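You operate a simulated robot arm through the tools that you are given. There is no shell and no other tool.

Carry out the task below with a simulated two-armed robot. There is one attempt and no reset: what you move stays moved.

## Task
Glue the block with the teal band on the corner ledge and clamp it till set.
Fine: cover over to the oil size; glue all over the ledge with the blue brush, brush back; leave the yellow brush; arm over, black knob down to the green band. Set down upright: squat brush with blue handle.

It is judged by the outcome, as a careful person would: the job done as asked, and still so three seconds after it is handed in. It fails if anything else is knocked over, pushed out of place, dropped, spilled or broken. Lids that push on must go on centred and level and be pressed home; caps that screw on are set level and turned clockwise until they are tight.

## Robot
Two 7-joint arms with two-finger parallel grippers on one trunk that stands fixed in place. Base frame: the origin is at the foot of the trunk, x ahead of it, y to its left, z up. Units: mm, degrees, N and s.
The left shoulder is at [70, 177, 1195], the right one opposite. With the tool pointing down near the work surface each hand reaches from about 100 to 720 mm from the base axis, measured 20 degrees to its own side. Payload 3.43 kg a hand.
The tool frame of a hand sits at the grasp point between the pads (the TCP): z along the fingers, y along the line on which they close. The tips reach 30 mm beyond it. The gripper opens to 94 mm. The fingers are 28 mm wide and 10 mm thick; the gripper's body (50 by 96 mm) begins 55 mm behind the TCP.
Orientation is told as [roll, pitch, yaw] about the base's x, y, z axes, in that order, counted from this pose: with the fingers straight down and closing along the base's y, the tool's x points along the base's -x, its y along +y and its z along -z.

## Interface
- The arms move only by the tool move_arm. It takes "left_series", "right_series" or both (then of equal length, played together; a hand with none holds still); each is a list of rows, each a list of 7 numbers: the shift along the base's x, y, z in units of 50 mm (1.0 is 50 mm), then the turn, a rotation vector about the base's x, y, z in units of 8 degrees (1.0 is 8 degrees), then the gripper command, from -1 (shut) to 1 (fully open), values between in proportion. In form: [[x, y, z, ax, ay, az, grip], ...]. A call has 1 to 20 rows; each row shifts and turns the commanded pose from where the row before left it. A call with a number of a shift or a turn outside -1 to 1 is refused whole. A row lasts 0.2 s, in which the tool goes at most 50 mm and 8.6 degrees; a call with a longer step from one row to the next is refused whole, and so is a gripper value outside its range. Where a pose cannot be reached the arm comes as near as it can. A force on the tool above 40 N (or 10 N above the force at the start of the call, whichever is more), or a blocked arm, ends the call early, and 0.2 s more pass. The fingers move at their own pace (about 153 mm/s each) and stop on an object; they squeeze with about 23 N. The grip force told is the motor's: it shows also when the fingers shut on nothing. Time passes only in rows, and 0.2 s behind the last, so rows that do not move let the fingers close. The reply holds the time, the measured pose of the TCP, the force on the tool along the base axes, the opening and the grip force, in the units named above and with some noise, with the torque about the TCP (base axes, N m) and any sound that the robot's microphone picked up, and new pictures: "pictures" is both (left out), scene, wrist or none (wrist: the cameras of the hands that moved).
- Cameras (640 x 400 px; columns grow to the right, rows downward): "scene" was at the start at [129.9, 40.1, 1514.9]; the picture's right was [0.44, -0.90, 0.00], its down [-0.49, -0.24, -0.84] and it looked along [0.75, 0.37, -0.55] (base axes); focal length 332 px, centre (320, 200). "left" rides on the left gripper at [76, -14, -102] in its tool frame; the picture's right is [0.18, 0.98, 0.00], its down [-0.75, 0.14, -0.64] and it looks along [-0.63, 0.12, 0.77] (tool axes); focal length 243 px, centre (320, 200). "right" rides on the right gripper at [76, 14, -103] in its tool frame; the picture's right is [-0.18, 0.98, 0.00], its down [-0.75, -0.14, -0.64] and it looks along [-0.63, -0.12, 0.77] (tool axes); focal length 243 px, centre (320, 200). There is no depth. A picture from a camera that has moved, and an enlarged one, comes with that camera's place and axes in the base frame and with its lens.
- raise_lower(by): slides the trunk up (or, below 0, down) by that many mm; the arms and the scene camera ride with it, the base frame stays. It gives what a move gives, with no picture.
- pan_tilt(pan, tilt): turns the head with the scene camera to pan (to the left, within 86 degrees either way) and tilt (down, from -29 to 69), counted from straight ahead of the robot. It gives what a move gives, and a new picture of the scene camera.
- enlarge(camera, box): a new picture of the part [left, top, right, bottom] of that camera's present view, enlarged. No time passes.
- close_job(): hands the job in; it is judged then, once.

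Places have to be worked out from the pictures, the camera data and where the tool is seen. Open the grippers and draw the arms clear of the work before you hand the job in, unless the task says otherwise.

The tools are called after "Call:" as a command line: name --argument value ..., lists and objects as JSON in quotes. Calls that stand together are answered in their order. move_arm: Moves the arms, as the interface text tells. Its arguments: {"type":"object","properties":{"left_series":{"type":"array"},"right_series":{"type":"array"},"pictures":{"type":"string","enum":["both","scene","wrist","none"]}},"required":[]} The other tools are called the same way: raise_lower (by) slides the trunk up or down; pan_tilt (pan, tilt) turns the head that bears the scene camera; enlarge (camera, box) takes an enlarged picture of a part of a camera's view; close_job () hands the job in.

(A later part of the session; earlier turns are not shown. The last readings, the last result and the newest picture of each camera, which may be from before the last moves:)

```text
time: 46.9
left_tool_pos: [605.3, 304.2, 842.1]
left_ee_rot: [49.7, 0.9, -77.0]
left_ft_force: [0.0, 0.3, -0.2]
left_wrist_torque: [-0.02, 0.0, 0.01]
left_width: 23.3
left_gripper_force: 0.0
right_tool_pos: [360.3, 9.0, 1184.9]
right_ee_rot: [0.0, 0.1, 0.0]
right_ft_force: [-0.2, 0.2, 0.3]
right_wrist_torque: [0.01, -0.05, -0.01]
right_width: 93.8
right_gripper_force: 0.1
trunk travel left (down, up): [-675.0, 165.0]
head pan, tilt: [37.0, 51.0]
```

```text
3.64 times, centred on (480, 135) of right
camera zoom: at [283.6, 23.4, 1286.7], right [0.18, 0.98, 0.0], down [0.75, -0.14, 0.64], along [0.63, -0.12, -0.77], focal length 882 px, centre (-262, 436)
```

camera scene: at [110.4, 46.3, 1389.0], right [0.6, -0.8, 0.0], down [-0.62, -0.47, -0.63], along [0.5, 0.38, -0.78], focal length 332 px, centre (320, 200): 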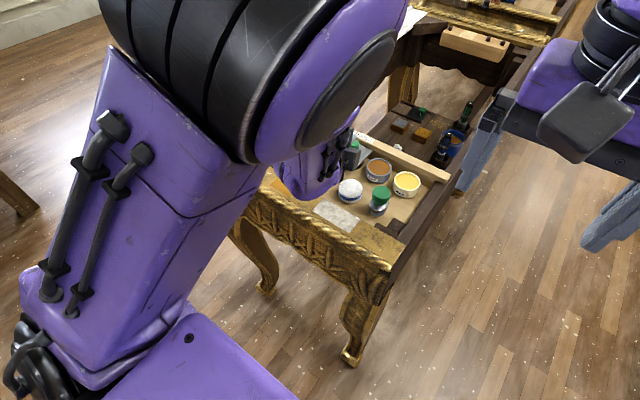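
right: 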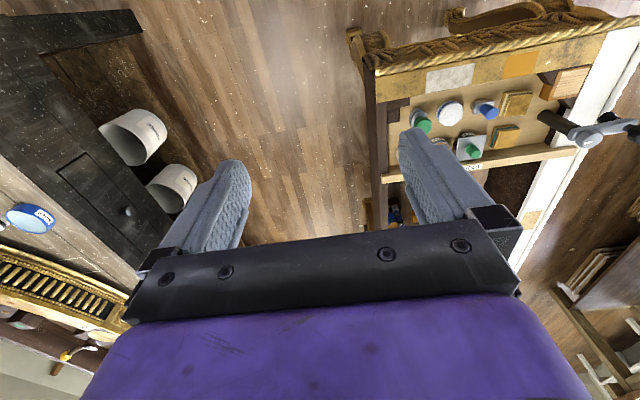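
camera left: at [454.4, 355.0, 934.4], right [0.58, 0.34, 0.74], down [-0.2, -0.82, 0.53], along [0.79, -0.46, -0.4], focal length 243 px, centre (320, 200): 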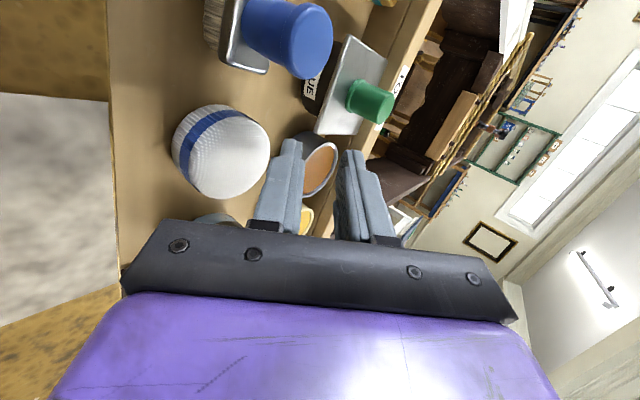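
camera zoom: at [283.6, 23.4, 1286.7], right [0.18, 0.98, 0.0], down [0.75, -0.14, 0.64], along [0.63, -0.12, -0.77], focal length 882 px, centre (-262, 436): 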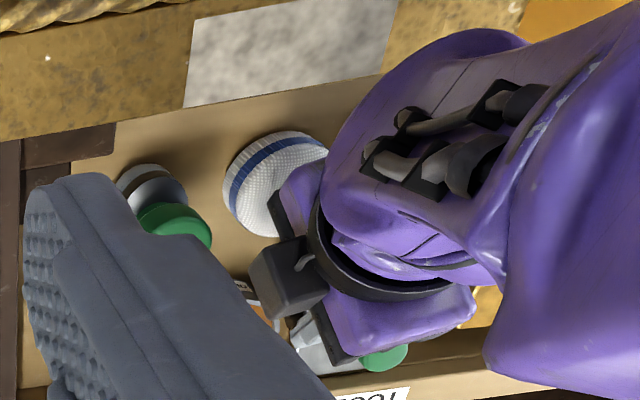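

The lower finger is under the plate's corner and the upper finger above it. I push in 5 mm more, raise 3 mm and close the pinch on the plate.

Call:
move_arm --left_series '[[0.1, 0.08, 0.0, 0, 0, 0, -0.5], [0, 0, 0.06, 0, 0, 0, -0.5], [0, 0, 0, 0, 0, 0, -0.7], [0, 0, 0, 0, 0, 0, -1], [0, 0, 0, 0, 0, 0, -1]]' --pictures "none"

Call:
enlarge --camera "left" --box '[220, 80, 400, 220]'

```text
time: 48.2
left_tool_pos: [605.6, 304.8, 842.3]
left_ee_rot: [48.9, 1.1, -77.2]
left_ft_force: [-3.8, -2.4, -5.7]
left_wrist_torque: [-0.13, -0.87, 0.11]
left_width: 19.1
left_gripper_force: 44.8
right_tool_pos: [357.7, 9.8, 1186.3]
right_ee_rot: [0.0, 0.1, 0.0]
right_ft_force: [-0.2, 1.0, 0.0]
right_wrist_torque: [-0.02, -0.02, -0.01]
right_width: 94.0
right_gripper_force: 0.0
trunk travel left (down, up): [-675.0, 165.0]
head pan, tilt: [37.0, 51.0]
stopped in row 5 (left hand): the force on the tool passed its limit at 40 N (the readings are from after the stop); the commanded pose is now the measured one
```

```text
2.86 times, centred on (310, 150) of left
camera zoom: at [505.6, 359.7, 901.3], right [0.59, 0.31, 0.74], down [-0.21, -0.83, 0.51], along [0.78, -0.46, -0.43], focal length 693 px, centre (349, 343)
```

zoom: 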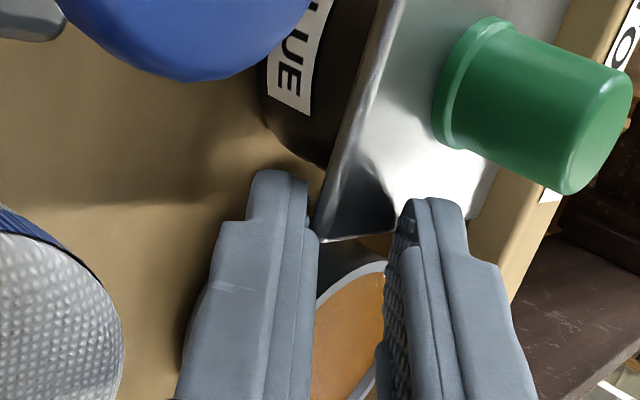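

The pinch closes to 19 mm against the slanted plate. I ease the top finger slightly and lift with the lower finger under the corner in small steps.

Call:
move_arm --left_series '[[0, 0, 0, 0, 0, 0, -0.55], [0, 0, 0.04, 0, 0, 0, -0.55], [0, 0, 0.04, 0, 0, 0, -0.55], [0, 0, 0.04, 0, 0, 0, -0.55], [0, 0, 0.04, 0, 0, 0, -0.55], [0, 0, 0.04, 0, 0, 0, -0.55]]' --pictures "none"

Call:
enlarge --camera "left" --box '[220, 80, 400, 220]'

```text
time: 49.6
left_tool_pos: [607.8, 308.7, 847.9]
left_ee_rot: [48.6, 0.9, -76.8]
left_ft_force: [-5.1, -3.4, -13.5]
left_wrist_torque: [-0.07, 0.15, 0.08]
left_width: 28.6
left_gripper_force: 6.4
right_tool_pos: [359.8, 10.3, 1184.2]
right_ee_rot: [0.0, 0.1, 0.0]
right_ft_force: [-0.1, -0.1, 0.9]
right_wrist_torque: [0.02, 0.02, 0.0]
right_width: 94.2
right_gripper_force: 0.0
trunk travel left (down, up): [-675.0, 165.0]
head pan, tilt: [37.0, 51.0]
```

```text
2.86 times, centred on (310, 150) of left
camera zoom: at [505.3, 362.7, 907.4], right [0.59, 0.32, 0.74], down [-0.2, -0.83, 0.52], along [0.78, -0.46, -0.43], focal length 693 px, centre (349, 343)
```

zoom: 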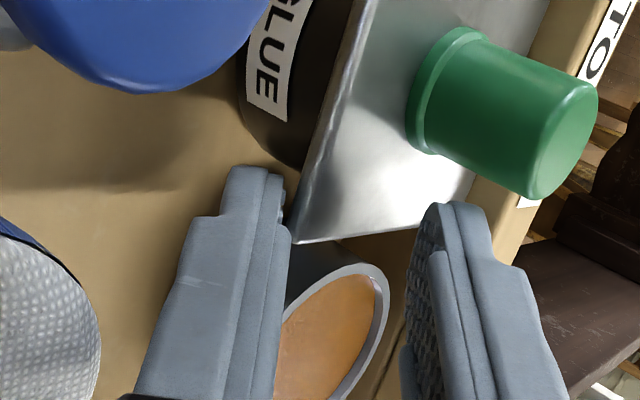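

The fingers give way when merely held open, so I close them fully on the plate (full motor force) and lift the corner in small steps.

Call:
move_arm --left_series '[[0, 0, -0.1, 0, 0, 0, -0.6], [0, 0, 0, 0, 0, 0, -1], [0, 0, 0.02, 0, 0, 0, -1], [0, 0, 0, 0, 0, 0, -1]]' --pictures "none"

Call:
move_arm --left_series '[[0, 0, 0.05, 0, 0, 0, -1], [0, 0, 0.05, 0, 0, 0, -1], [0, 0, 0.05, 0, 0, 0, -1], [0, 0, 0.05, 0, 0, 0, -1]]' --pictures "none"

Call:
enlarge --camera "left" --box '[220, 80, 400, 220]'

```text
time: 50.3
left_tool_pos: [603.9, 306.3, 843.6]
left_ee_rot: [48.3, 0.7, -77.0]
left_ft_force: [-7.6, -0.5, -2.4]
left_wrist_torque: [-0.05, -0.62, 0.02]
left_width: 16.1
left_gripper_force: 45.1
right_tool_pos: [358.4, 6.9, 1185.1]
right_ee_rot: [0.1, 0.0, -0.2]
right_ft_force: [0.2, -0.9, 0.1]
right_wrist_torque: [0.03, 0.03, 0.0]
right_width: 94.2
right_gripper_force: 0.1
trunk travel left (down, up): [-675.0, 165.0]
head pan, tilt: [37.0, 51.0]
stopped in row 3 (left hand): the force on the tool passed its limit at 42 N (the readings are from after the stop); the commanded pose is now the measured one
```

```text
time: 51.3
left_tool_pos: [603.3, 308.2, 844.5]
left_ee_rot: [47.3, 0.7, -76.6]
left_ft_force: [-13.8, -9.4, -30.5]
left_wrist_torque: [-0.17, 0.01, 0.13]
left_width: 15.8
left_gripper_force: 44.7
right_tool_pos: [361.0, 9.2, 1182.5]
right_ee_rot: [-0.1, 0.3, -0.1]
right_ft_force: [0.3, -0.6, -0.9]
right_wrist_torque: [0.0, 0.01, 0.0]
right_width: 93.7
right_gripper_force: 0.0
trunk travel left (down, up): [-675.0, 165.0]
head pan, tilt: [37.0, 51.0]
```

```text
2.86 times, centred on (310, 150) of left
camera zoom: at [501.9, 362.3, 905.5], right [0.61, 0.32, 0.72], down [-0.19, -0.83, 0.53], along [0.77, -0.46, -0.44], focal length 693 px, centre (349, 343)
```

zoom: 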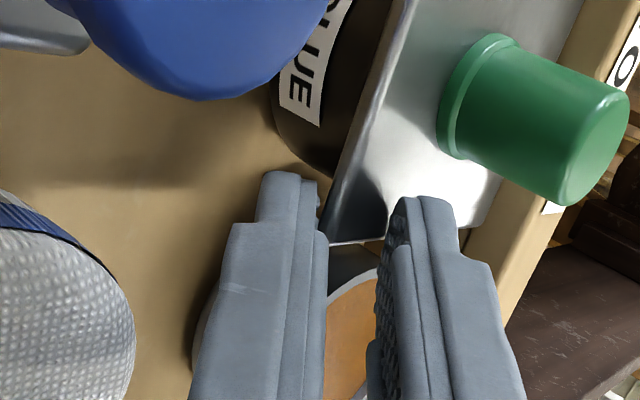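

The corner now carries about 35 N of lift without slipping. I raise it further in the next call.

Call:
move_arm --left_series '[[0, 0, 0.03, 0, 0, 0, -1], [0, 0, 0.03, 0, 0, 0, -1], [0, 0, 0.03, 0, 0, 0, -1]]' --pictures "none"

Call:
enlarge --camera "left" --box '[220, 80, 400, 220]'

```text
time: 52.0
left_tool_pos: [596.5, 307.5, 845.6]
left_ee_rot: [46.9, 0.6, -76.3]
left_ft_force: [-4.2, -7.4, -6.6]
left_wrist_torque: [-0.19, -0.22, -0.07]
left_width: 11.0
left_gripper_force: 44.7
right_tool_pos: [358.3, 7.2, 1185.1]
right_ee_rot: [0.1, 0.1, -0.2]
right_ft_force: [-0.5, 0.0, -0.3]
right_wrist_torque: [-0.03, 0.0, -0.02]
right_width: 94.2
right_gripper_force: 0.0
trunk travel left (down, up): [-675.0, 165.0]
head pan, tilt: [37.0, 51.0]
stopped in row 3 (left hand): the force on the tool passed its limit at 45 N (the readings are from after the stop); the commanded pose is now the measured one
```

```text
2.86 times, centred on (310, 150) of left
camera zoom: at [496.3, 361.9, 908.0], right [0.61, 0.33, 0.72], down [-0.18, -0.83, 0.53], along [0.77, -0.46, -0.44], focal length 693 px, centre (349, 343)
```

zoom: 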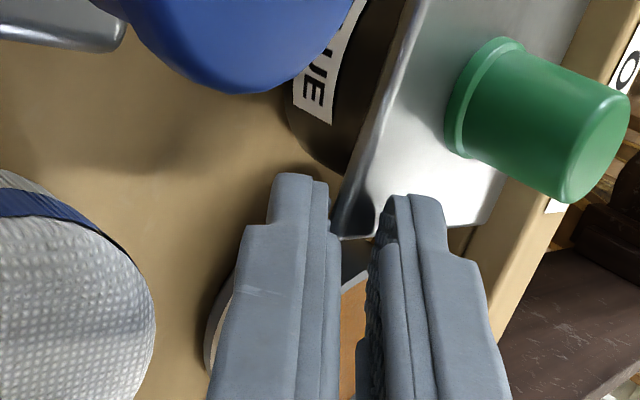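

The cover resists every lift and twist, and so far I've never pushed it toward -y, i.e. toward the oil size pot — "cover over to the oil size" may well mean it slides across. I open, back the fingers out along their axis and restore the hand upright.

Call:
move_arm --left_series '[[0, 0, 0, 0, 0, 0, -0.4], [0, 0, 0, 0, 0, 0, -0.4], [-0.3, -0.07, 0.26, 0, 0, 0, -0.4], [-0.4, -0.1, 0.36, 0, 0, 0, -0.4], [-0.4, -0.1, 0.5, 0, 0, 0, -0.4], [-0.2, 0, 0.7, 0, 0, 0, -0.4], [0, 0, 0.7, 0, 0, 0, -0.4]]' --pictures "none"

Call:
move_arm --left_series '[[0, 0.05, 0.1, 0.125, -0.555, 0, -0.2], [0, 0.05, 0.1, 0.125, -0.555, 0, -0.2], [0, 0.05, 0, -0.522, 0.4225, 0.7326, -0.2], [0, 0.05, 0, -0.522, 0.4225, 0.7326, -0.2], [0, 0.05, 0, -0.522, 0.4225, 0.7326, -0.2], [0, 0.05, 0, -0.522, 0.4225, 0.7326, -0.2], [0, 0.05, 0, -0.522, 0.4225, 0.7326, -0.2], [0, 0.05, 0, -0.522, 0.4225, 0.7326, -0.2], [0, 0.05, 0, -0.522, 0.4225, 0.7326, -0.2], [0, 0.05, 0, -0.522, 0.4225, 0.7326, -0.2], [0, 0.05, 0, -0.522, 0.4225, 0.7326, -0.2], [0, 0.05, 0, -0.522, 0.4225, 0.7326, -0.2], [0, 0.05, 0, -0.522, 0.4225, 0.7326, -0.2], [0, 0, 0, -0.522, 0.4225, 0.7326, -0.2], [0, 0, 0, 0, 0, 0, -0.2]]' --pictures "both"

```text
time: 53.6
left_tool_pos: [534.6, 295.0, 973.9]
left_ee_rot: [46.9, 0.9, -76.7]
left_ft_force: [0.4, 0.9, -1.2]
left_wrist_torque: [0.02, 0.03, 0.0]
left_width: 27.9
left_gripper_force: 0.0
right_tool_pos: [361.9, 9.6, 1183.4]
right_ee_rot: [0.0, 0.2, -0.1]
right_ft_force: [0.5, 0.0, 0.2]
right_wrist_torque: [-0.02, 0.05, 0.0]
right_width: 94.0
right_gripper_force: 0.0
trunk travel left (down, up): [-675.0, 165.0]
head pan, tilt: [37.0, 51.0]
```

```text
time: 56.8
left_tool_pos: [534.0, 328.6, 982.5]
left_ee_rot: [-3.9, 1.7, 0.5]
left_ft_force: [0.9, -0.5, -0.1]
left_wrist_torque: [0.04, -0.03, 0.0]
left_width: 37.5
left_gripper_force: 0.0
right_tool_pos: [358.6, 8.4, 1184.8]
right_ee_rot: [0.2, 0.0, -0.1]
right_ft_force: [0.5, 0.5, -0.7]
right_wrist_torque: [-0.01, -0.01, 0.03]
right_width: 94.0
right_gripper_force: 0.1
trunk travel left (down, up): [-675.0, 165.0]
head pan, tilt: [37.0, 51.0]
camera scene: at [110.3, 46.1, 1389.1], right [0.6, -0.8, 0.0], down [-0.62, -0.47, -0.63], along [0.5, 0.38, -0.78], focal length 332 px, centre (320, 200)
camera left: at [460.7, 320.8, 1089.9], right [-0.19, 0.98, -0.06], down [0.77, 0.19, 0.61], along [0.61, 0.07, -0.79], focal length 243 px, centre (320, 200)
```

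scene: 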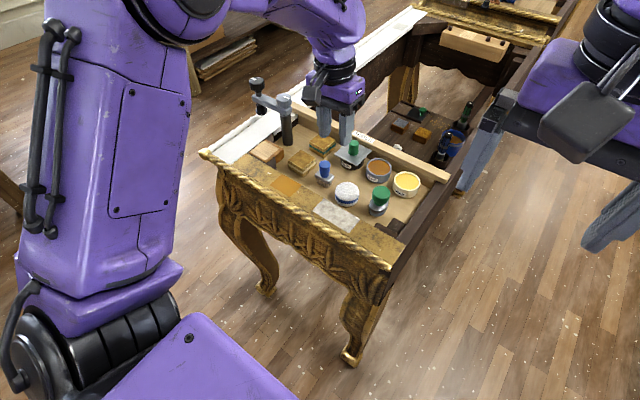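
left: 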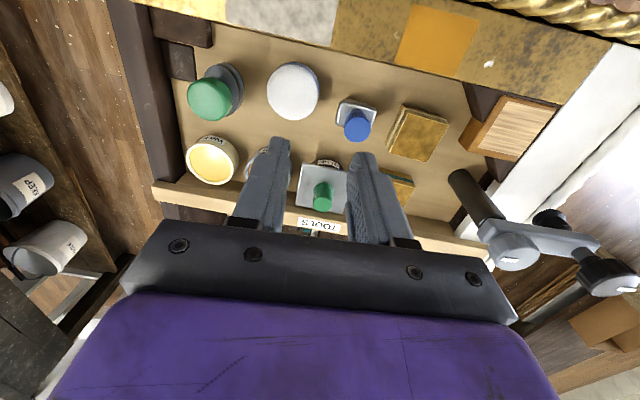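

I must check whether I disturbed the white round piece; I enlarge both views.

Call:
enlarge --camera "scene" --box '[220, 90, 460, 240]'

Call:
enlarge --camera "scene" --box '[310, 140, 430, 220]'

Call:
enlarge --camera "left" --box '[160, 30, 460, 230]'

```text
2.67 times, centred on (340, 165) of scene
camera zoom: at [110.3, 46.1, 1389.1], right [0.6, -0.8, 0.0], down [-0.62, -0.47, -0.63], along [0.5, 0.38, -0.78], focal length 885 px, centre (267, 293)
```

zoom: 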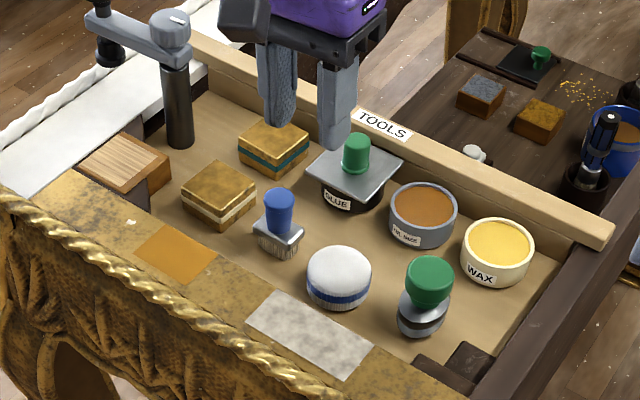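

```text
5.00 times, centred on (370, 180) of scene
camera zoom: at [110.3, 46.1, 1389.1], right [0.6, -0.8, 0.0], down [-0.62, -0.47, -0.63], along [0.5, 0.38, -0.78], focal length 1659 px, centre (70, 300)
```

zoom: 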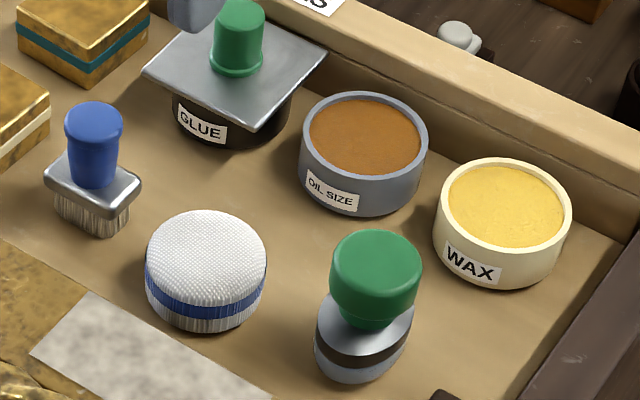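

```text
2.00 times, centred on (310, 130) of left
camera zoom: at [460.7, 320.8, 1089.9], right [-0.19, 0.98, -0.06], down [0.77, 0.19, 0.61], along [0.61, 0.07, -0.79], focal length 485 px, centre (340, 340)
```

zoom: 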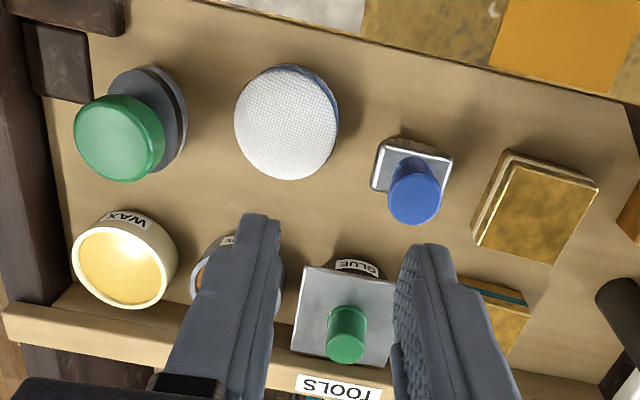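

The white round pad was nudged about 11–12 mm toward -x by the gripper body; I'll put it back. I level the hand and go above it at about (532, 288).

Call:
move_arm --left_series '[[0, -0.2, -0.2, 0.49, -0.21, -0.06, 0.4], [0, -0.3, -0.6, 0, 0, 0, 0.4], [0, -0.31, -0.6, 0, 0, 0, 0.4], [0, 0, 0, 0, 0, 0, 0.4]]' --pictures "none"

Call:
enlarge --camera "left" --box '[160, 0, 480, 220]'

Call:
enlarge --camera "scene" --box '[290, 140, 430, 230]'

```text
time: 57.8
left_tool_pos: [532.2, 288.3, 912.3]
left_ee_rot: [0.0, -0.2, 0.1]
left_ft_force: [-0.5, -0.5, -0.2]
left_wrist_torque: [0.03, -0.03, 0.0]
left_width: 66.0
left_gripper_force: 0.0
right_tool_pos: [358.4, 8.6, 1185.1]
right_ee_rot: [0.0, -0.1, -0.1]
right_ft_force: [0.2, -1.1, 0.3]
right_wrist_torque: [0.02, 0.0, 0.0]
right_width: 94.1
right_gripper_force: 0.0
trunk travel left (down, up): [-675.0, 165.0]
head pan, tilt: [37.0, 51.0]
```

```text
1.82 times, centred on (320, 110) of left
camera zoom: at [455.5, 274.2, 1016.1], right [-0.18, 0.98, 0.0], down [0.75, 0.14, 0.64], along [0.63, 0.12, -0.77], focal length 441 px, centre (320, 364)
```

zoom: 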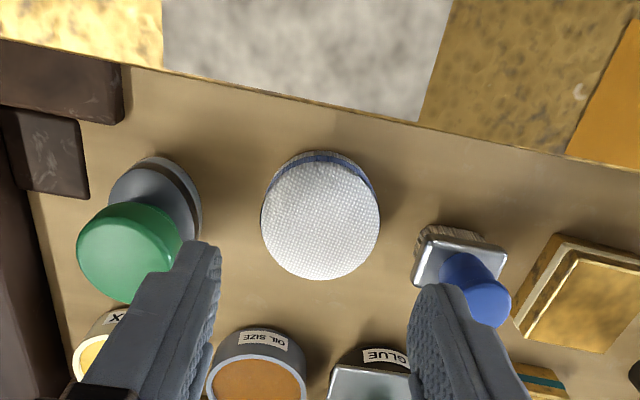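

```text
4.44 times, centred on (360, 185) of scene
camera zoom: at [109.9, 46.3, 1389.1], right [0.6, -0.8, 0.0], down [-0.62, -0.47, -0.63], along [0.5, 0.38, -0.78], focal length 1474 px, centre (142, 267)
```

zoom: 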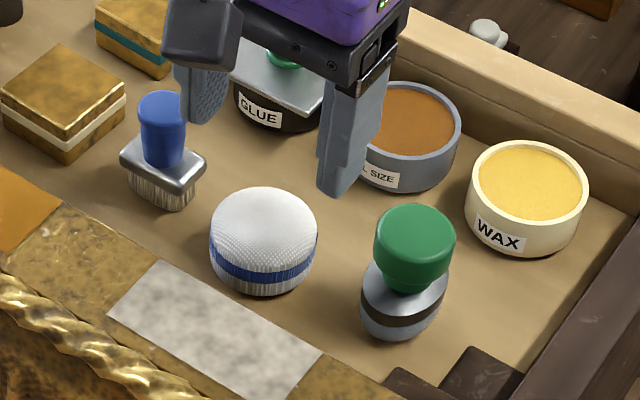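

The pad is centred under the gripper at (532, 288). I descend to grasp it low, with clearance to both neighbours.

Call:
move_arm --left_series '[[0, 0, -0.5, 0, 0, 0, 0.4], [0, 0, -0.5, 0, 0, 0, 0.4], [0, 0, -0.46, 0, 0, 0, 0.4], [0, 0, 0, 0, 0, 0, 0.4], [0, 0, 0, 0, 0, 0, 0.1], [0, 0, 0, 0, 0, 0, 0.1]]' --pictures "none"

Call:
enlarge --camera "scene" --box '[290, 140, 430, 230]'

```text
time: 59.2
left_tool_pos: [534.1, 289.2, 838.1]
left_ee_rot: [0.0, 0.0, 0.0]
left_ft_force: [-0.8, 0.2, 0.0]
left_wrist_torque: [0.04, 0.0, 0.02]
left_width: 52.5
left_gripper_force: 1.0
right_tool_pos: [358.9, 8.9, 1184.0]
right_ee_rot: [0.1, 0.1, 0.0]
right_ft_force: [-0.4, -0.4, -0.4]
right_wrist_torque: [-0.03, 0.0, -0.01]
right_width: 94.1
right_gripper_force: 0.0
trunk travel left (down, up): [-675.0, 165.0]
head pan, tilt: [37.0, 51.0]
```

```text
4.44 times, centred on (360, 185) of scene
camera zoom: at [110.8, 46.6, 1389.0], right [0.6, -0.8, 0.0], down [-0.62, -0.47, -0.63], along [0.5, 0.38, -0.78], focal length 1474 px, centre (142, 267)
```

zoom: 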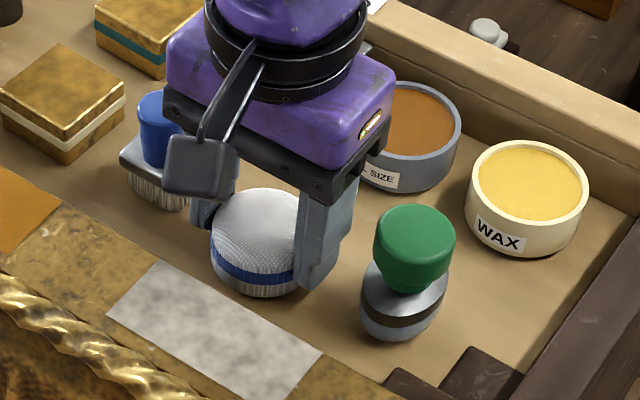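

I hold the pad gently (52 mm wide), slide it +11.5 mm in x back to its place, and release.

Call:
move_arm --left_series '[[0, 0, 0, 0, 0, 0, -0.1], [0, 0, 0, 0, 0, 0, -0.1], [0.08, 0, 0, 0, 0, 0, -0.1], [0.08, 0, 0, 0, 0, 0, -0.1], [0.06, -0.01, 0, 0, 0, 0, -0.1], [0, 0, 0, 0, 0, 0, -0.1], [0, 0, 0, 0, 0, 0, 0.4], [0, 0, 0, 0, 0, 0, 0.4]]' --pictures "none"

Call:
enlarge --camera "scene" --box '[290, 140, 430, 230]'

```text
time: 61.0
left_tool_pos: [545.4, 287.7, 838.7]
left_ee_rot: [0.1, 0.0, 0.0]
left_ft_force: [0.7, 0.1, 0.8]
left_wrist_torque: [0.0, 0.0, -0.02]
left_width: 65.9
left_gripper_force: 0.0
right_tool_pos: [359.3, 9.3, 1185.1]
right_ee_rot: [0.0, 0.0, -0.1]
right_ft_force: [-1.0, -0.1, 0.4]
right_wrist_torque: [0.02, -0.03, -0.01]
right_width: 94.6
right_gripper_force: 0.0
trunk travel left (down, up): [-675.0, 165.0]
head pan, tilt: [37.0, 51.0]
```

```text
4.44 times, centred on (360, 185) of scene
camera zoom: at [110.7, 46.5, 1389.0], right [0.6, -0.8, 0.0], down [-0.62, -0.47, -0.63], along [0.5, 0.38, -0.78], focal length 1474 px, centre (142, 267)
```

zoom: 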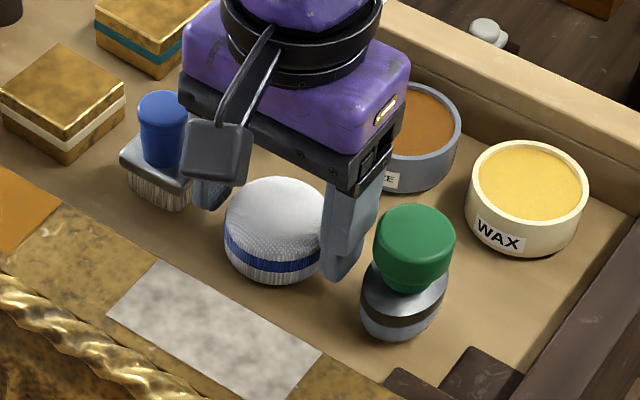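

Released. I lift straight up and compare against the early reference picture.

Call:
move_arm --left_series '[[0, 0, 0.5, 0, 0, 0, 0.4], [0, 0, 0.7, 0, 0, 0, 0.4], [0, 0, 0.8, 0, 0, 0, 0.4], [0.3, 0.4, 0.6, 0, 0, 0, 0.4], [0, 0, 0, 0, 0, 0, 0.4]]' --pictures "none"

Call:
enlarge --camera "scene" --box '[220, 90, 460, 240]'

Call:
enlarge --camera "left" --box '[160, 0, 480, 220]'

```text
time: 62.2
left_tool_pos: [559.7, 306.6, 971.5]
left_ee_rot: [0.1, 0.1, -0.1]
left_ft_force: [0.2, -0.1, -0.6]
left_wrist_torque: [-0.06, 0.01, 0.0]
left_width: 66.0
left_gripper_force: 0.1
right_tool_pos: [358.4, 7.9, 1184.6]
right_ee_rot: [0.1, 0.1, -0.1]
right_ft_force: [-1.4, -1.0, -0.1]
right_wrist_torque: [0.0, -0.02, -0.03]
right_width: 94.3
right_gripper_force: 0.1
trunk travel left (down, up): [-675.0, 165.0]
head pan, tilt: [37.0, 51.0]
```

```text
2.67 times, centred on (340, 165) of scene
camera zoom: at [110.7, 46.1, 1389.0], right [0.6, -0.8, 0.0], down [-0.62, -0.47, -0.63], along [0.5, 0.38, -0.78], focal length 885 px, centre (267, 293)
```

zoom: 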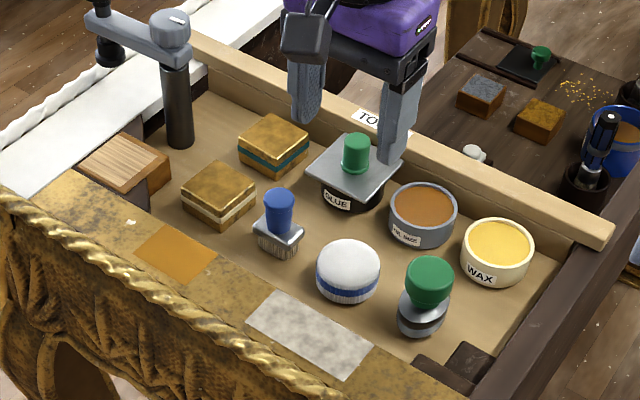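

```text
1.82 times, centred on (320, 110) of left
camera zoom: at [482.9, 292.9, 1074.8], right [-0.18, 0.98, 0.0], down [0.75, 0.14, 0.64], along [0.63, 0.12, -0.77], focal length 441 px, centre (320, 364)
```

zoom: 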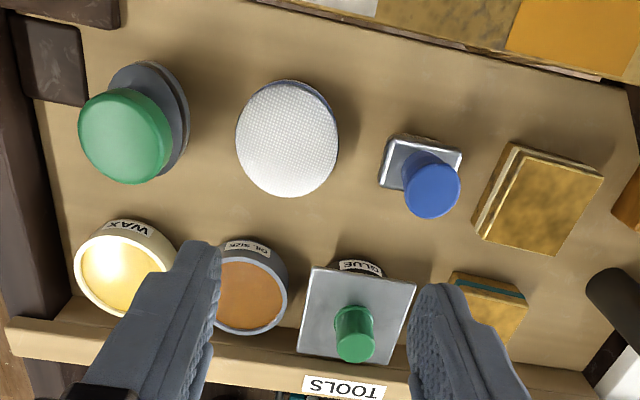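

The pad is back exactly at its original picture position. Now I go over the lid knob again, grip it and try sliding the cover toward the oil size (-y).

Call:
move_arm --left_series '[[0.55, 0.253, -0.277, 0, 0, 0, 0.3], [0.55, 0.253, -0.277, 0, 0, 0, 0.3], [0.55, 0.253, -0.277, 0, 0, 0, 0.2], [0, 0, -0.5, 0, 0, 0, 0.1], [0, 0, -0.5, 0, 0, 0, 0.1], [0, 0, -0.34, 0, 0, 0, 0.1], [0, 0, 0, 0, 0, 0, 0.1], [0, 0, 0, 0, 0, 0, -1], [0, 0, 0, 0, 0, 0, -1]]' --pictures "none"

Call:
enlarge --camera "scene" --box '[320, 120, 400, 180]'

```text
time: 64.2
left_tool_pos: [640.6, 344.2, 862.6]
left_ee_rot: [-0.1, 0.1, -0.1]
left_ft_force: [-1.4, -3.5, -1.6]
left_wrist_torque: [-0.45, -0.59, 0.01]
left_width: 23.2
left_gripper_force: 44.5
right_tool_pos: [359.0, 8.3, 1184.5]
right_ee_rot: [0.1, -0.1, -0.1]
right_ft_force: [0.5, -0.5, 0.1]
right_wrist_torque: [0.01, 0.01, 0.02]
right_width: 94.1
right_gripper_force: 0.1
trunk travel left (down, up): [-675.0, 165.0]
head pan, tilt: [37.0, 51.0]
```

```text
6.67 times, centred on (360, 150) of scene
camera zoom: at [110.6, 46.0, 1389.0], right [0.6, -0.8, 0.0], down [-0.62, -0.47, -0.63], along [0.5, 0.38, -0.78], focal length 2212 px, centre (53, 533)
```

zoom: 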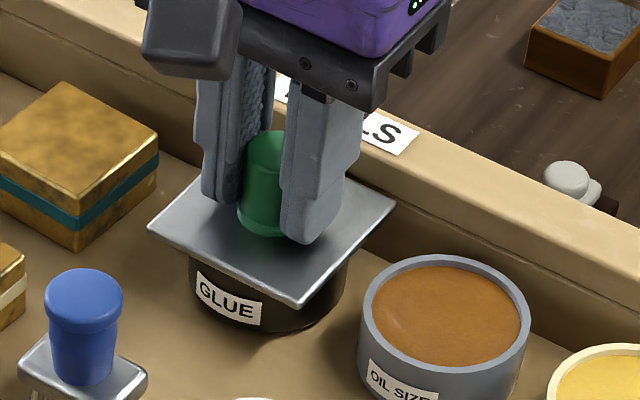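

Gripped at 23 mm. I push toward -y in 2 mm steps and read the force.

Call:
move_arm --left_series '[[0, -0.04, 0, 0, 0, 0, -1], [0, -0.04, 0, 0, 0, 0, -1], [0, -0.04, 0, 0, 0, 0, -1], [0, -0.04, 0, 0, 0, 0, -1], [0, -0.04, 0, 0, 0, 0, -1]]' --pictures "none"

Call:
enlarge --camera "scene" --box '[320, 120, 400, 180]'

```text
time: 65.4
left_tool_pos: [641.9, 334.3, 862.7]
left_ee_rot: [0.0, -0.1, -0.1]
left_ft_force: [-1.2, 0.0, 9.4]
left_wrist_torque: [-0.34, 0.66, -0.09]
left_width: 23.1
left_gripper_force: 45.0
right_tool_pos: [358.0, 7.5, 1184.5]
right_ee_rot: [0.0, -0.1, -0.1]
right_ft_force: [0.3, 0.8, 0.3]
right_wrist_torque: [-0.02, -0.01, -0.03]
right_width: 93.9
right_gripper_force: 0.0
trunk travel left (down, up): [-675.0, 165.0]
head pan, tilt: [37.0, 51.0]
```

```text
6.67 times, centred on (360, 150) of scene
camera zoom: at [109.1, 45.8, 1389.2], right [0.6, -0.8, 0.0], down [-0.62, -0.47, -0.63], along [0.5, 0.38, -0.78], focal length 2212 px, centre (53, 533)
```

zoom: 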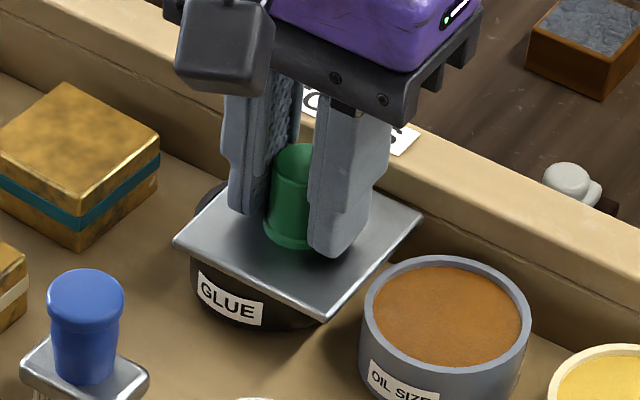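

It slides freely toward the oil size pot. I continue the slide, the first 50 mm in 8–10 mm steps.

Call:
move_arm --left_series '[[0, -0.16, 0, 0, 0, 0, -1], [0, -0.16, 0, 0, 0, 0, -1], [0, -0.16, 0, 0, 0, 0, -1], [0, -0.16, 0, 0, 0, 0, -1], [0, -0.16, 0, 0, 0, 0, -1], [0, -0.16, 0, 0, 0, 0, -1]]' --pictures "none"

Call:
enlarge --camera "scene" --box '[320, 120, 400, 180]'

```text
time: 66.8
left_tool_pos: [640.8, 285.2, 862.0]
left_ee_rot: [0.1, -0.1, 0.0]
left_ft_force: [0.4, 0.4, 12.6]
left_wrist_torque: [-0.4, 0.21, 0.03]
left_width: 23.0
left_gripper_force: 44.5
right_tool_pos: [357.4, 8.4, 1184.1]
right_ee_rot: [0.1, 0.0, -0.1]
right_ft_force: [0.5, 0.3, -0.4]
right_wrist_torque: [0.04, 0.0, -0.01]
right_width: 93.9
right_gripper_force: 0.1
trunk travel left (down, up): [-675.0, 165.0]
head pan, tilt: [37.0, 51.0]
```

```text
6.67 times, centred on (360, 150) of scene
camera zoom: at [108.8, 45.4, 1389.3], right [0.6, -0.8, 0.0], down [-0.62, -0.47, -0.63], along [0.5, 0.38, -0.78], focal length 2212 px, centre (53, 533)
```

zoom: 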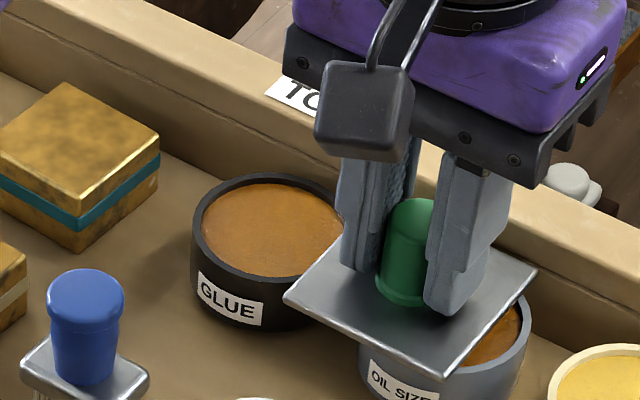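

The glue is uncovered. I slide on in 2 mm steps until the cover is fully over the oil size or meets its stop.

Call:
move_arm --left_series '[[0, -0.06, 0, 0, 0, 0, -1], [0, -0.06, 0, 0, 0, 0, -1], [0, -0.05, 0, 0, 0, 0, -1], [0, -0.04, 0, 0, 0, 0, -1], [0, -0.04, 0, 0, 0, 0, -1], [0, -0.04, 0, 0, 0, 0, -1]]' --pictures "none"

Call:
enlarge --camera "scene" --box '[330, 125, 410, 185]'

```text
time: 68.2
left_tool_pos: [640.5, 271.7, 862.6]
left_ee_rot: [0.1, -0.1, -0.1]
left_ft_force: [0.3, 0.1, 13.3]
left_wrist_torque: [-0.35, -0.54, -0.04]
left_width: 23.2
left_gripper_force: 45.3
right_tool_pos: [356.2, 8.4, 1185.3]
right_ee_rot: [0.0, -0.2, -0.1]
right_ft_force: [-0.2, -0.9, 0.1]
right_wrist_torque: [0.01, 0.01, -0.01]
right_width: 93.9
right_gripper_force: 0.0
trunk travel left (down, up): [-675.0, 165.0]
head pan, tilt: [37.0, 51.0]
```

```text
6.67 times, centred on (370, 155) of scene
camera zoom: at [108.3, 45.7, 1389.2], right [0.6, -0.8, 0.0], down [-0.62, -0.47, -0.63], along [0.5, 0.38, -0.78], focal length 2212 px, centre (-13, 500)
```

zoom: 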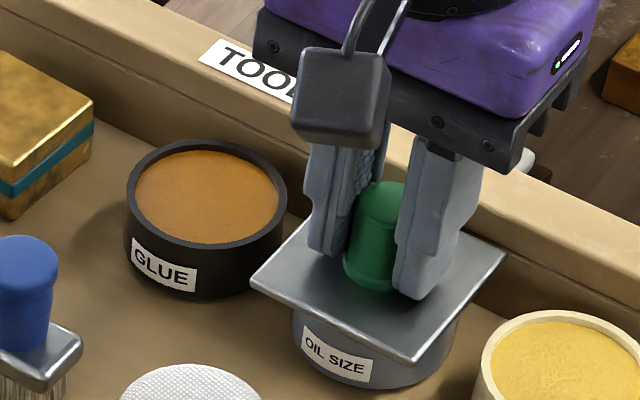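

The cover is over the oil size pot, perhaps 2–3 mm short of centred. I nudge further in 1 mm steps to feel for its stop.

Call:
move_arm --left_series '[[0, -0.02, 0.01, 0, 0, 0, -1], [0, -0.02, 0.01, 0, 0, 0, -1], [0, -0.02, 0, 0, 0, 0, -1], [0, 0, 0, 0, 0, 0, -1]]' --pictures "none"

Call:
enlarge --camera "scene" --box '[330, 125, 410, 185]'

```text
time: 69.2
left_tool_pos: [640.6, 268.8, 862.6]
left_ee_rot: [-0.1, 0.0, -0.1]
left_ft_force: [-1.5, 0.2, 3.6]
left_wrist_torque: [-0.41, -0.88, 0.12]
left_width: 22.8
left_gripper_force: 44.9
right_tool_pos: [358.1, 9.1, 1183.6]
right_ee_rot: [0.0, 0.0, -0.1]
right_ft_force: [-0.7, 0.0, 0.2]
right_wrist_torque: [0.02, -0.01, -0.01]
right_width: 94.1
right_gripper_force: 0.0
trunk travel left (down, up): [-675.0, 165.0]
head pan, tilt: [37.0, 51.0]
```

```text
6.67 times, centred on (370, 155) of scene
camera zoom: at [109.3, 46.4, 1389.1], right [0.6, -0.8, 0.0], down [-0.62, -0.47, -0.63], along [0.5, 0.38, -0.78], focal length 2212 px, centre (-13, 500)
```

zoom: 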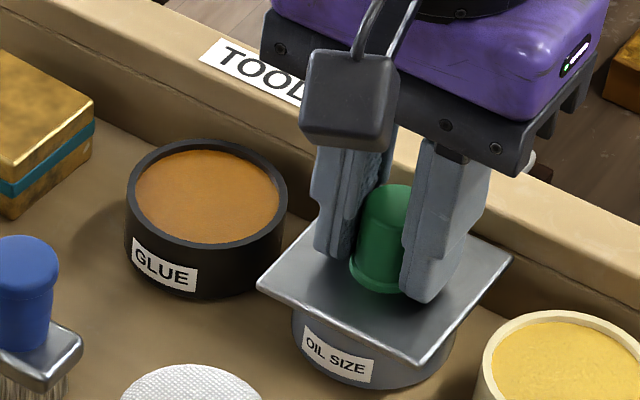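

No stop there; by the pot spacing (74.4 mm) I've gone about 1.3 mm too far, so I nudge back 1.3 mm, release and rise to check.

Call:
move_arm --left_series '[[0, 0.026, 0, 0, 0, 0, -1], [0, 0, 0, 0, 0, 0, -1], [0, 0, 0, 0, 0, 0, 0.1], [0, 0, 0, 0, 0, 0, 0.1], [0, 0, 0.6, 0, 0, 0, 0.1], [0, 0, 0.8, 0, 0, 0, 0.3], [-0.4, 0, 0.4, 0, 0, 0, 0.5], [0, 0, 0, 0, 0, 0, 0.5]]' --pictures "none"

Call:
enlarge --camera "scene" --box '[330, 125, 410, 185]'

Call:
enlarge --camera "left" --box '[200, 40, 440, 220]'

```text
time: 71.0
left_tool_pos: [624.0, 270.0, 949.8]
left_ee_rot: [0.0, -0.1, -0.1]
left_ft_force: [0.9, 0.4, 0.4]
left_wrist_torque: [0.03, 0.02, -0.02]
left_width: 70.3
left_gripper_force: 0.0
right_tool_pos: [360.2, 8.9, 1183.9]
right_ee_rot: [0.0, 0.0, -0.1]
right_ft_force: [0.0, -0.3, 0.2]
right_wrist_torque: [0.0, 0.02, 0.0]
right_width: 93.9
right_gripper_force: 0.0
trunk travel left (down, up): [-675.0, 165.0]
head pan, tilt: [37.0, 51.0]
```

```text
6.67 times, centred on (370, 155) of scene
camera zoom: at [111.6, 46.8, 1388.9], right [0.6, -0.8, 0.0], down [-0.62, -0.47, -0.63], along [0.5, 0.38, -0.78], focal length 2212 px, centre (-13, 500)
```

zoom: 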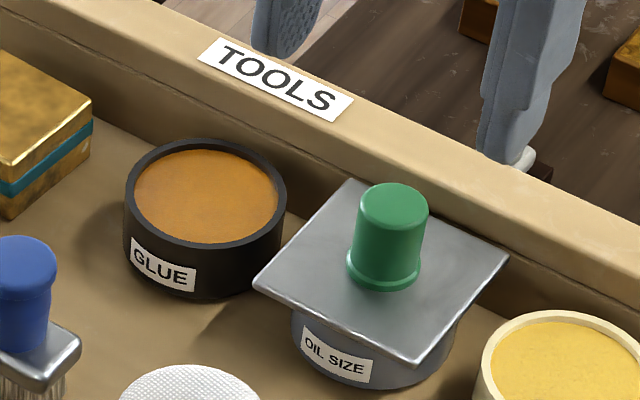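

```text
2.22 times, centred on (320, 130) of left
camera zoom: at [547.9, 256.7, 1055.6], right [-0.18, 0.98, 0.0], down [0.75, 0.14, 0.64], along [0.63, 0.12, -0.77], focal length 539 px, centre (320, 356)
```

zoom: 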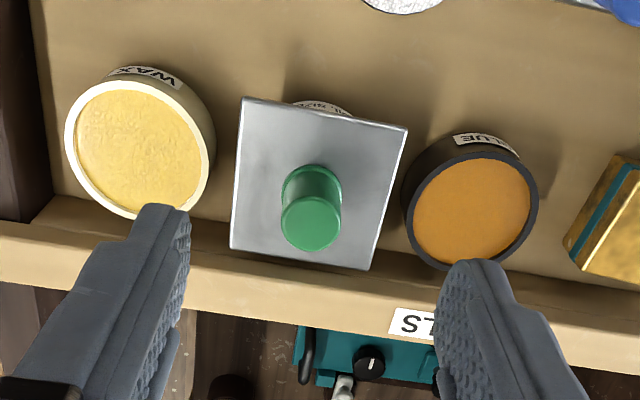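

The cover sits squarely over the oil size and the glue is open. Next I go above the squat blue brush at (545.5, 360.2).

Call:
move_arm --left_series '[[-0.52, 0.6, -0.1, 0, 0, 0, 0.2], [-0.52, 0.6, -0.1, 0, 0, 0, 0.2], [-0.53, 0.6, -0.1, 0, 0, 0, 0.2], [0, 0, -0.3, 0, 0, 0, 0.2], [0, 0, 0, 0, 0, 0, 0.2]]' --pictures "none"

Call:
enlarge --camera "left" --box '[200, 40, 440, 220]'

Call:
enlarge --camera "scene" --box '[290, 120, 370, 190]'

```text
time: 72.2
left_tool_pos: [542.8, 359.0, 922.3]
left_ee_rot: [0.0, -0.1, 0.1]
left_ft_force: [-0.8, 0.3, -0.9]
left_wrist_torque: [-0.01, 0.02, 0.03]
left_width: 56.2
left_gripper_force: 0.2
right_tool_pos: [359.1, 9.3, 1184.8]
right_ee_rot: [0.1, 0.0, 0.0]
right_ft_force: [0.4, 0.5, 0.5]
right_wrist_torque: [0.02, 0.03, 0.01]
right_width: 94.1
right_gripper_force: 0.1
trunk travel left (down, up): [-675.0, 165.0]
head pan, tilt: [37.0, 51.0]
```

```text
2.22 times, centred on (320, 130) of left
camera zoom: at [466.1, 346.1, 1025.5], right [-0.18, 0.98, 0.0], down [0.75, 0.14, 0.64], along [0.63, 0.12, -0.77], focal length 539 px, centre (320, 356)
```

zoom: 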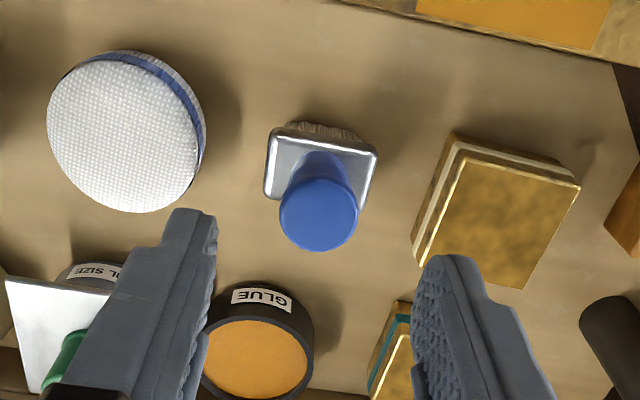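

```text
5.71 times, centred on (330, 155) of scene
camera zoom: at [110.4, 46.5, 1389.0], right [0.6, -0.8, 0.0], down [-0.62, -0.47, -0.63], along [0.5, 0.38, -0.78], focal length 1896 px, centre (263, 457)
```

zoom: 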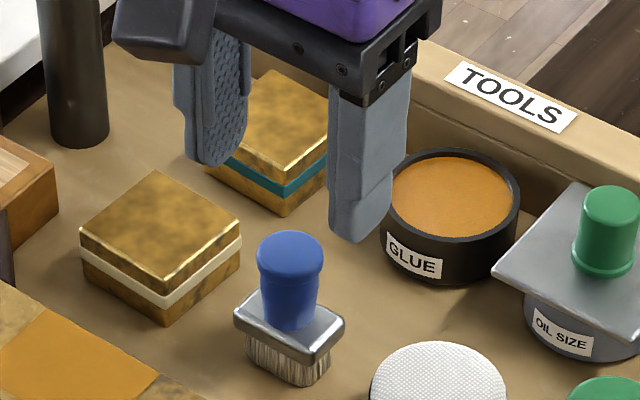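

The handle top is at (544.9, 360.4); I adjust 2 mm, descend to z≈860 and close on the handle.

Call:
move_arm --left_series '[[0.04, 0.026, -0.5, 0, 0, 0, 0.2], [0, 0, -0.5, 0, 0, 0, 0.2], [0, 0, -0.24, 0, 0, 0, 0.2], [0, 0, 0, 0, 0, 0, 0.2], [0, 0, 0, 0, 0, 0, -0.3], [0, 0, 0, 0, 0, 0, -1], [0, 0, 0, 0, 0, 0, -1]]' --pictures "none"

Call:
enlarge --camera "scene" --box '[290, 120, 370, 190]'

Call:
enlarge --camera "left" --box '[200, 40, 440, 220]'

```text
time: 73.8
left_tool_pos: [543.7, 362.3, 858.6]
left_ee_rot: [0.0, 0.1, 0.0]
left_ft_force: [-0.1, 0.6, 0.2]
left_wrist_torque: [0.01, 0.01, 0.01]
left_width: 22.8
left_gripper_force: 23.2
right_tool_pos: [360.2, 8.5, 1185.4]
right_ee_rot: [0.0, 0.0, -0.1]
right_ft_force: [-0.4, 0.3, -0.3]
right_wrist_torque: [0.02, 0.0, 0.01]
right_width: 94.0
right_gripper_force: 0.0
trunk travel left (down, up): [-675.0, 165.0]
head pan, tilt: [37.0, 51.0]
```

```text
5.71 times, centred on (330, 155) of scene
camera zoom: at [110.6, 46.6, 1389.0], right [0.6, -0.8, 0.0], down [-0.62, -0.47, -0.63], along [0.5, 0.38, -0.78], focal length 1896 px, centre (263, 457)
```

zoom: 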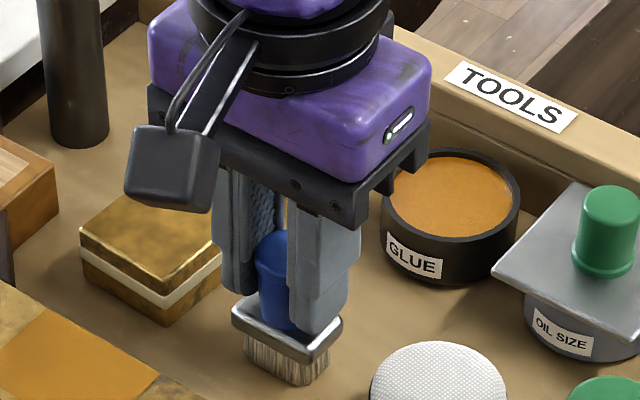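

```text
2.22 times, centred on (320, 130) of left
camera zoom: at [467.5, 347.2, 962.8], right [-0.18, 0.98, 0.0], down [0.75, 0.14, 0.64], along [0.63, 0.12, -0.77], focal length 539 px, centre (320, 356)
```

zoom: 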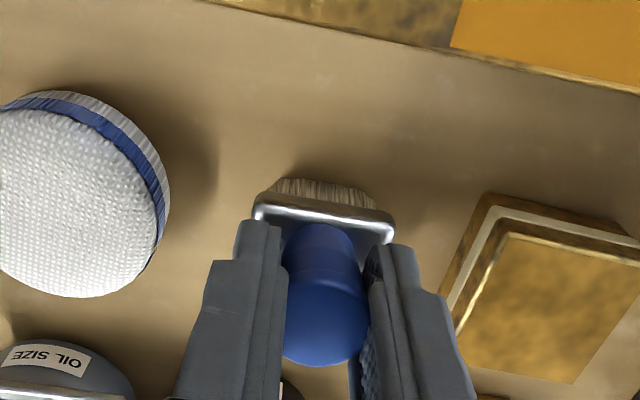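

The handle is held (22.8 mm). I lift it 45 mm and check that it hangs straight.

Call:
move_arm --left_series '[[0, 0, 0.2, 0, 0, 0, -1], [0, 0, 0.3, 0, 0, 0, -1], [0, 0, 0.4, 0, 0, 0, -1], [0, 0, 0, 0, 0, 0, -1]]' --pictures "none"

Call:
enlarge --camera "scene" --box '[280, 100, 380, 180]'

Call:
enlarge --camera "left" --box '[200, 40, 440, 220]'

```text
time: 74.8
left_tool_pos: [544.6, 362.3, 904.9]
left_ee_rot: [0.0, 0.0, 0.0]
left_ft_force: [0.1, 0.0, -0.5]
left_wrist_torque: [-0.05, 0.03, -0.01]
left_width: 22.7
left_gripper_force: 23.2
right_tool_pos: [361.0, 8.7, 1184.5]
right_ee_rot: [-0.1, 0.1, -0.1]
right_ft_force: [1.2, 1.0, 0.0]
right_wrist_torque: [-0.01, 0.02, -0.02]
right_width: 94.1
right_gripper_force: 0.1
trunk travel left (down, up): [-675.0, 165.0]
head pan, tilt: [37.0, 51.0]
```

```text
5.00 times, centred on (330, 140) of scene
camera zoom: at [111.2, 46.9, 1388.9], right [0.6, -0.8, 0.0], down [-0.62, -0.47, -0.63], along [0.5, 0.38, -0.78], focal length 1659 px, centre (270, 500)
```

zoom: 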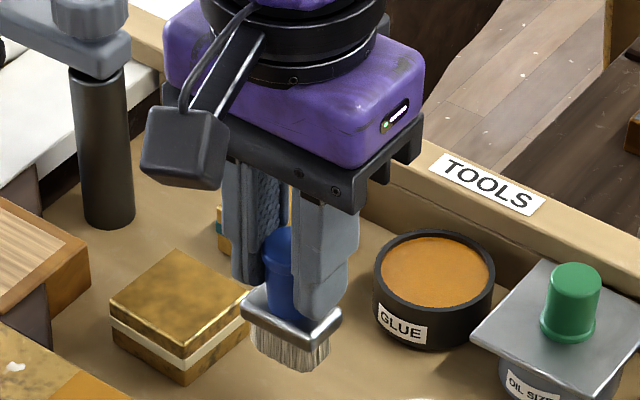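

```text
2.22 times, centred on (320, 130) of left
camera zoom: at [468.1, 348.1, 1008.4], right [-0.18, 0.98, 0.0], down [0.75, 0.14, 0.64], along [0.63, 0.12, -0.77], focal length 539 px, centre (320, 356)
```

zoom: 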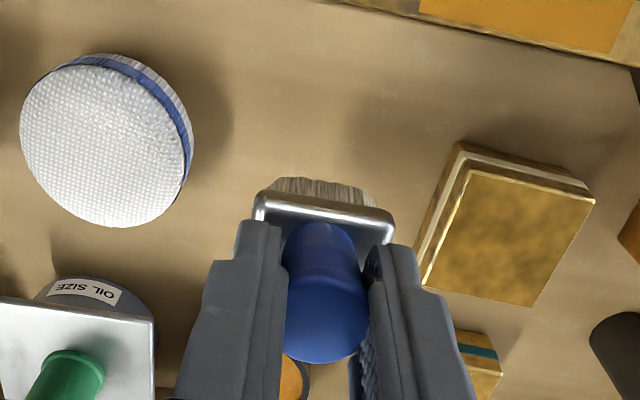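

The brush hangs straight. I carry it over the glue pot at (642.5, 345).

Call:
move_arm --left_series '[[0.65, -0.11, 0.1, 0, 0, 0, -1], [0.65, -0.11, 0, 0, 0, 0, -1], [0.65, -0.11, 0, 0, 0, 0, -1], [0, 0, 0, 0, 0, 0, -1]]' --pictures "none"

Call:
enlarge --camera "scene" --box '[310, 100, 410, 180]'

Call:
enlarge --camera "left" --box '[200, 40, 440, 220]'

```text
time: 75.8
left_tool_pos: [643.7, 343.1, 909.2]
left_ee_rot: [0.0, 0.0, -0.1]
left_ft_force: [-0.6, -0.3, -0.1]
left_wrist_torque: [0.01, 0.03, 0.0]
left_width: 22.8
left_gripper_force: 22.7
right_tool_pos: [358.9, 9.3, 1183.9]
right_ee_rot: [0.1, 0.0, -0.1]
right_ft_force: [-0.6, 0.7, -0.2]
right_wrist_torque: [0.0, 0.02, -0.04]
right_width: 93.9
right_gripper_force: 0.1
trunk travel left (down, up): [-675.0, 165.0]
head pan, tilt: [37.0, 51.0]
```

```text
5.00 times, centred on (360, 140) of scene
camera zoom: at [110.0, 46.6, 1389.1], right [0.6, -0.8, 0.0], down [-0.62, -0.47, -0.63], along [0.5, 0.38, -0.78], focal length 1659 px, centre (120, 500)
```

zoom: 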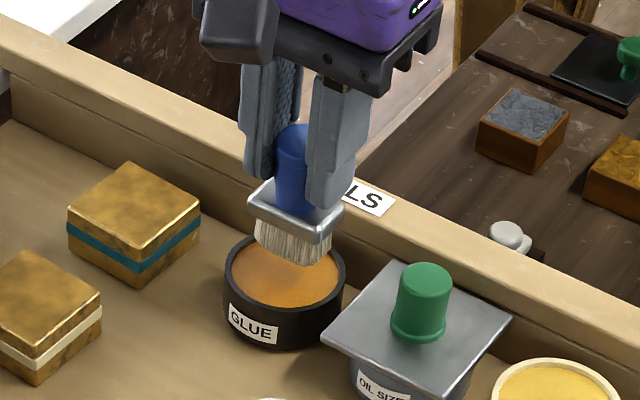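

```text
2.22 times, centred on (320, 130) of left
camera zoom: at [566.7, 329.8, 1011.8], right [-0.18, 0.98, 0.0], down [0.75, 0.14, 0.64], along [0.63, 0.12, -0.77], focal length 539 px, centre (320, 356)
```

zoom: 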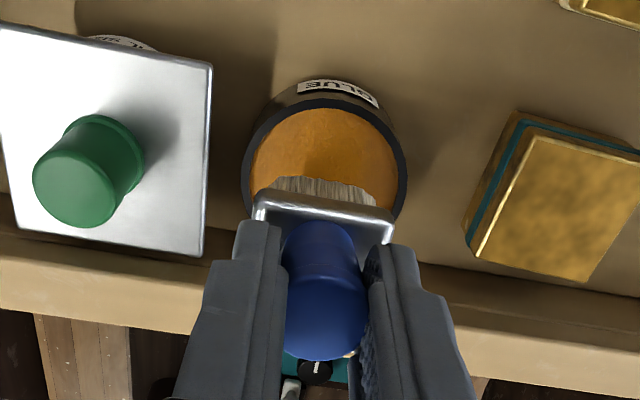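

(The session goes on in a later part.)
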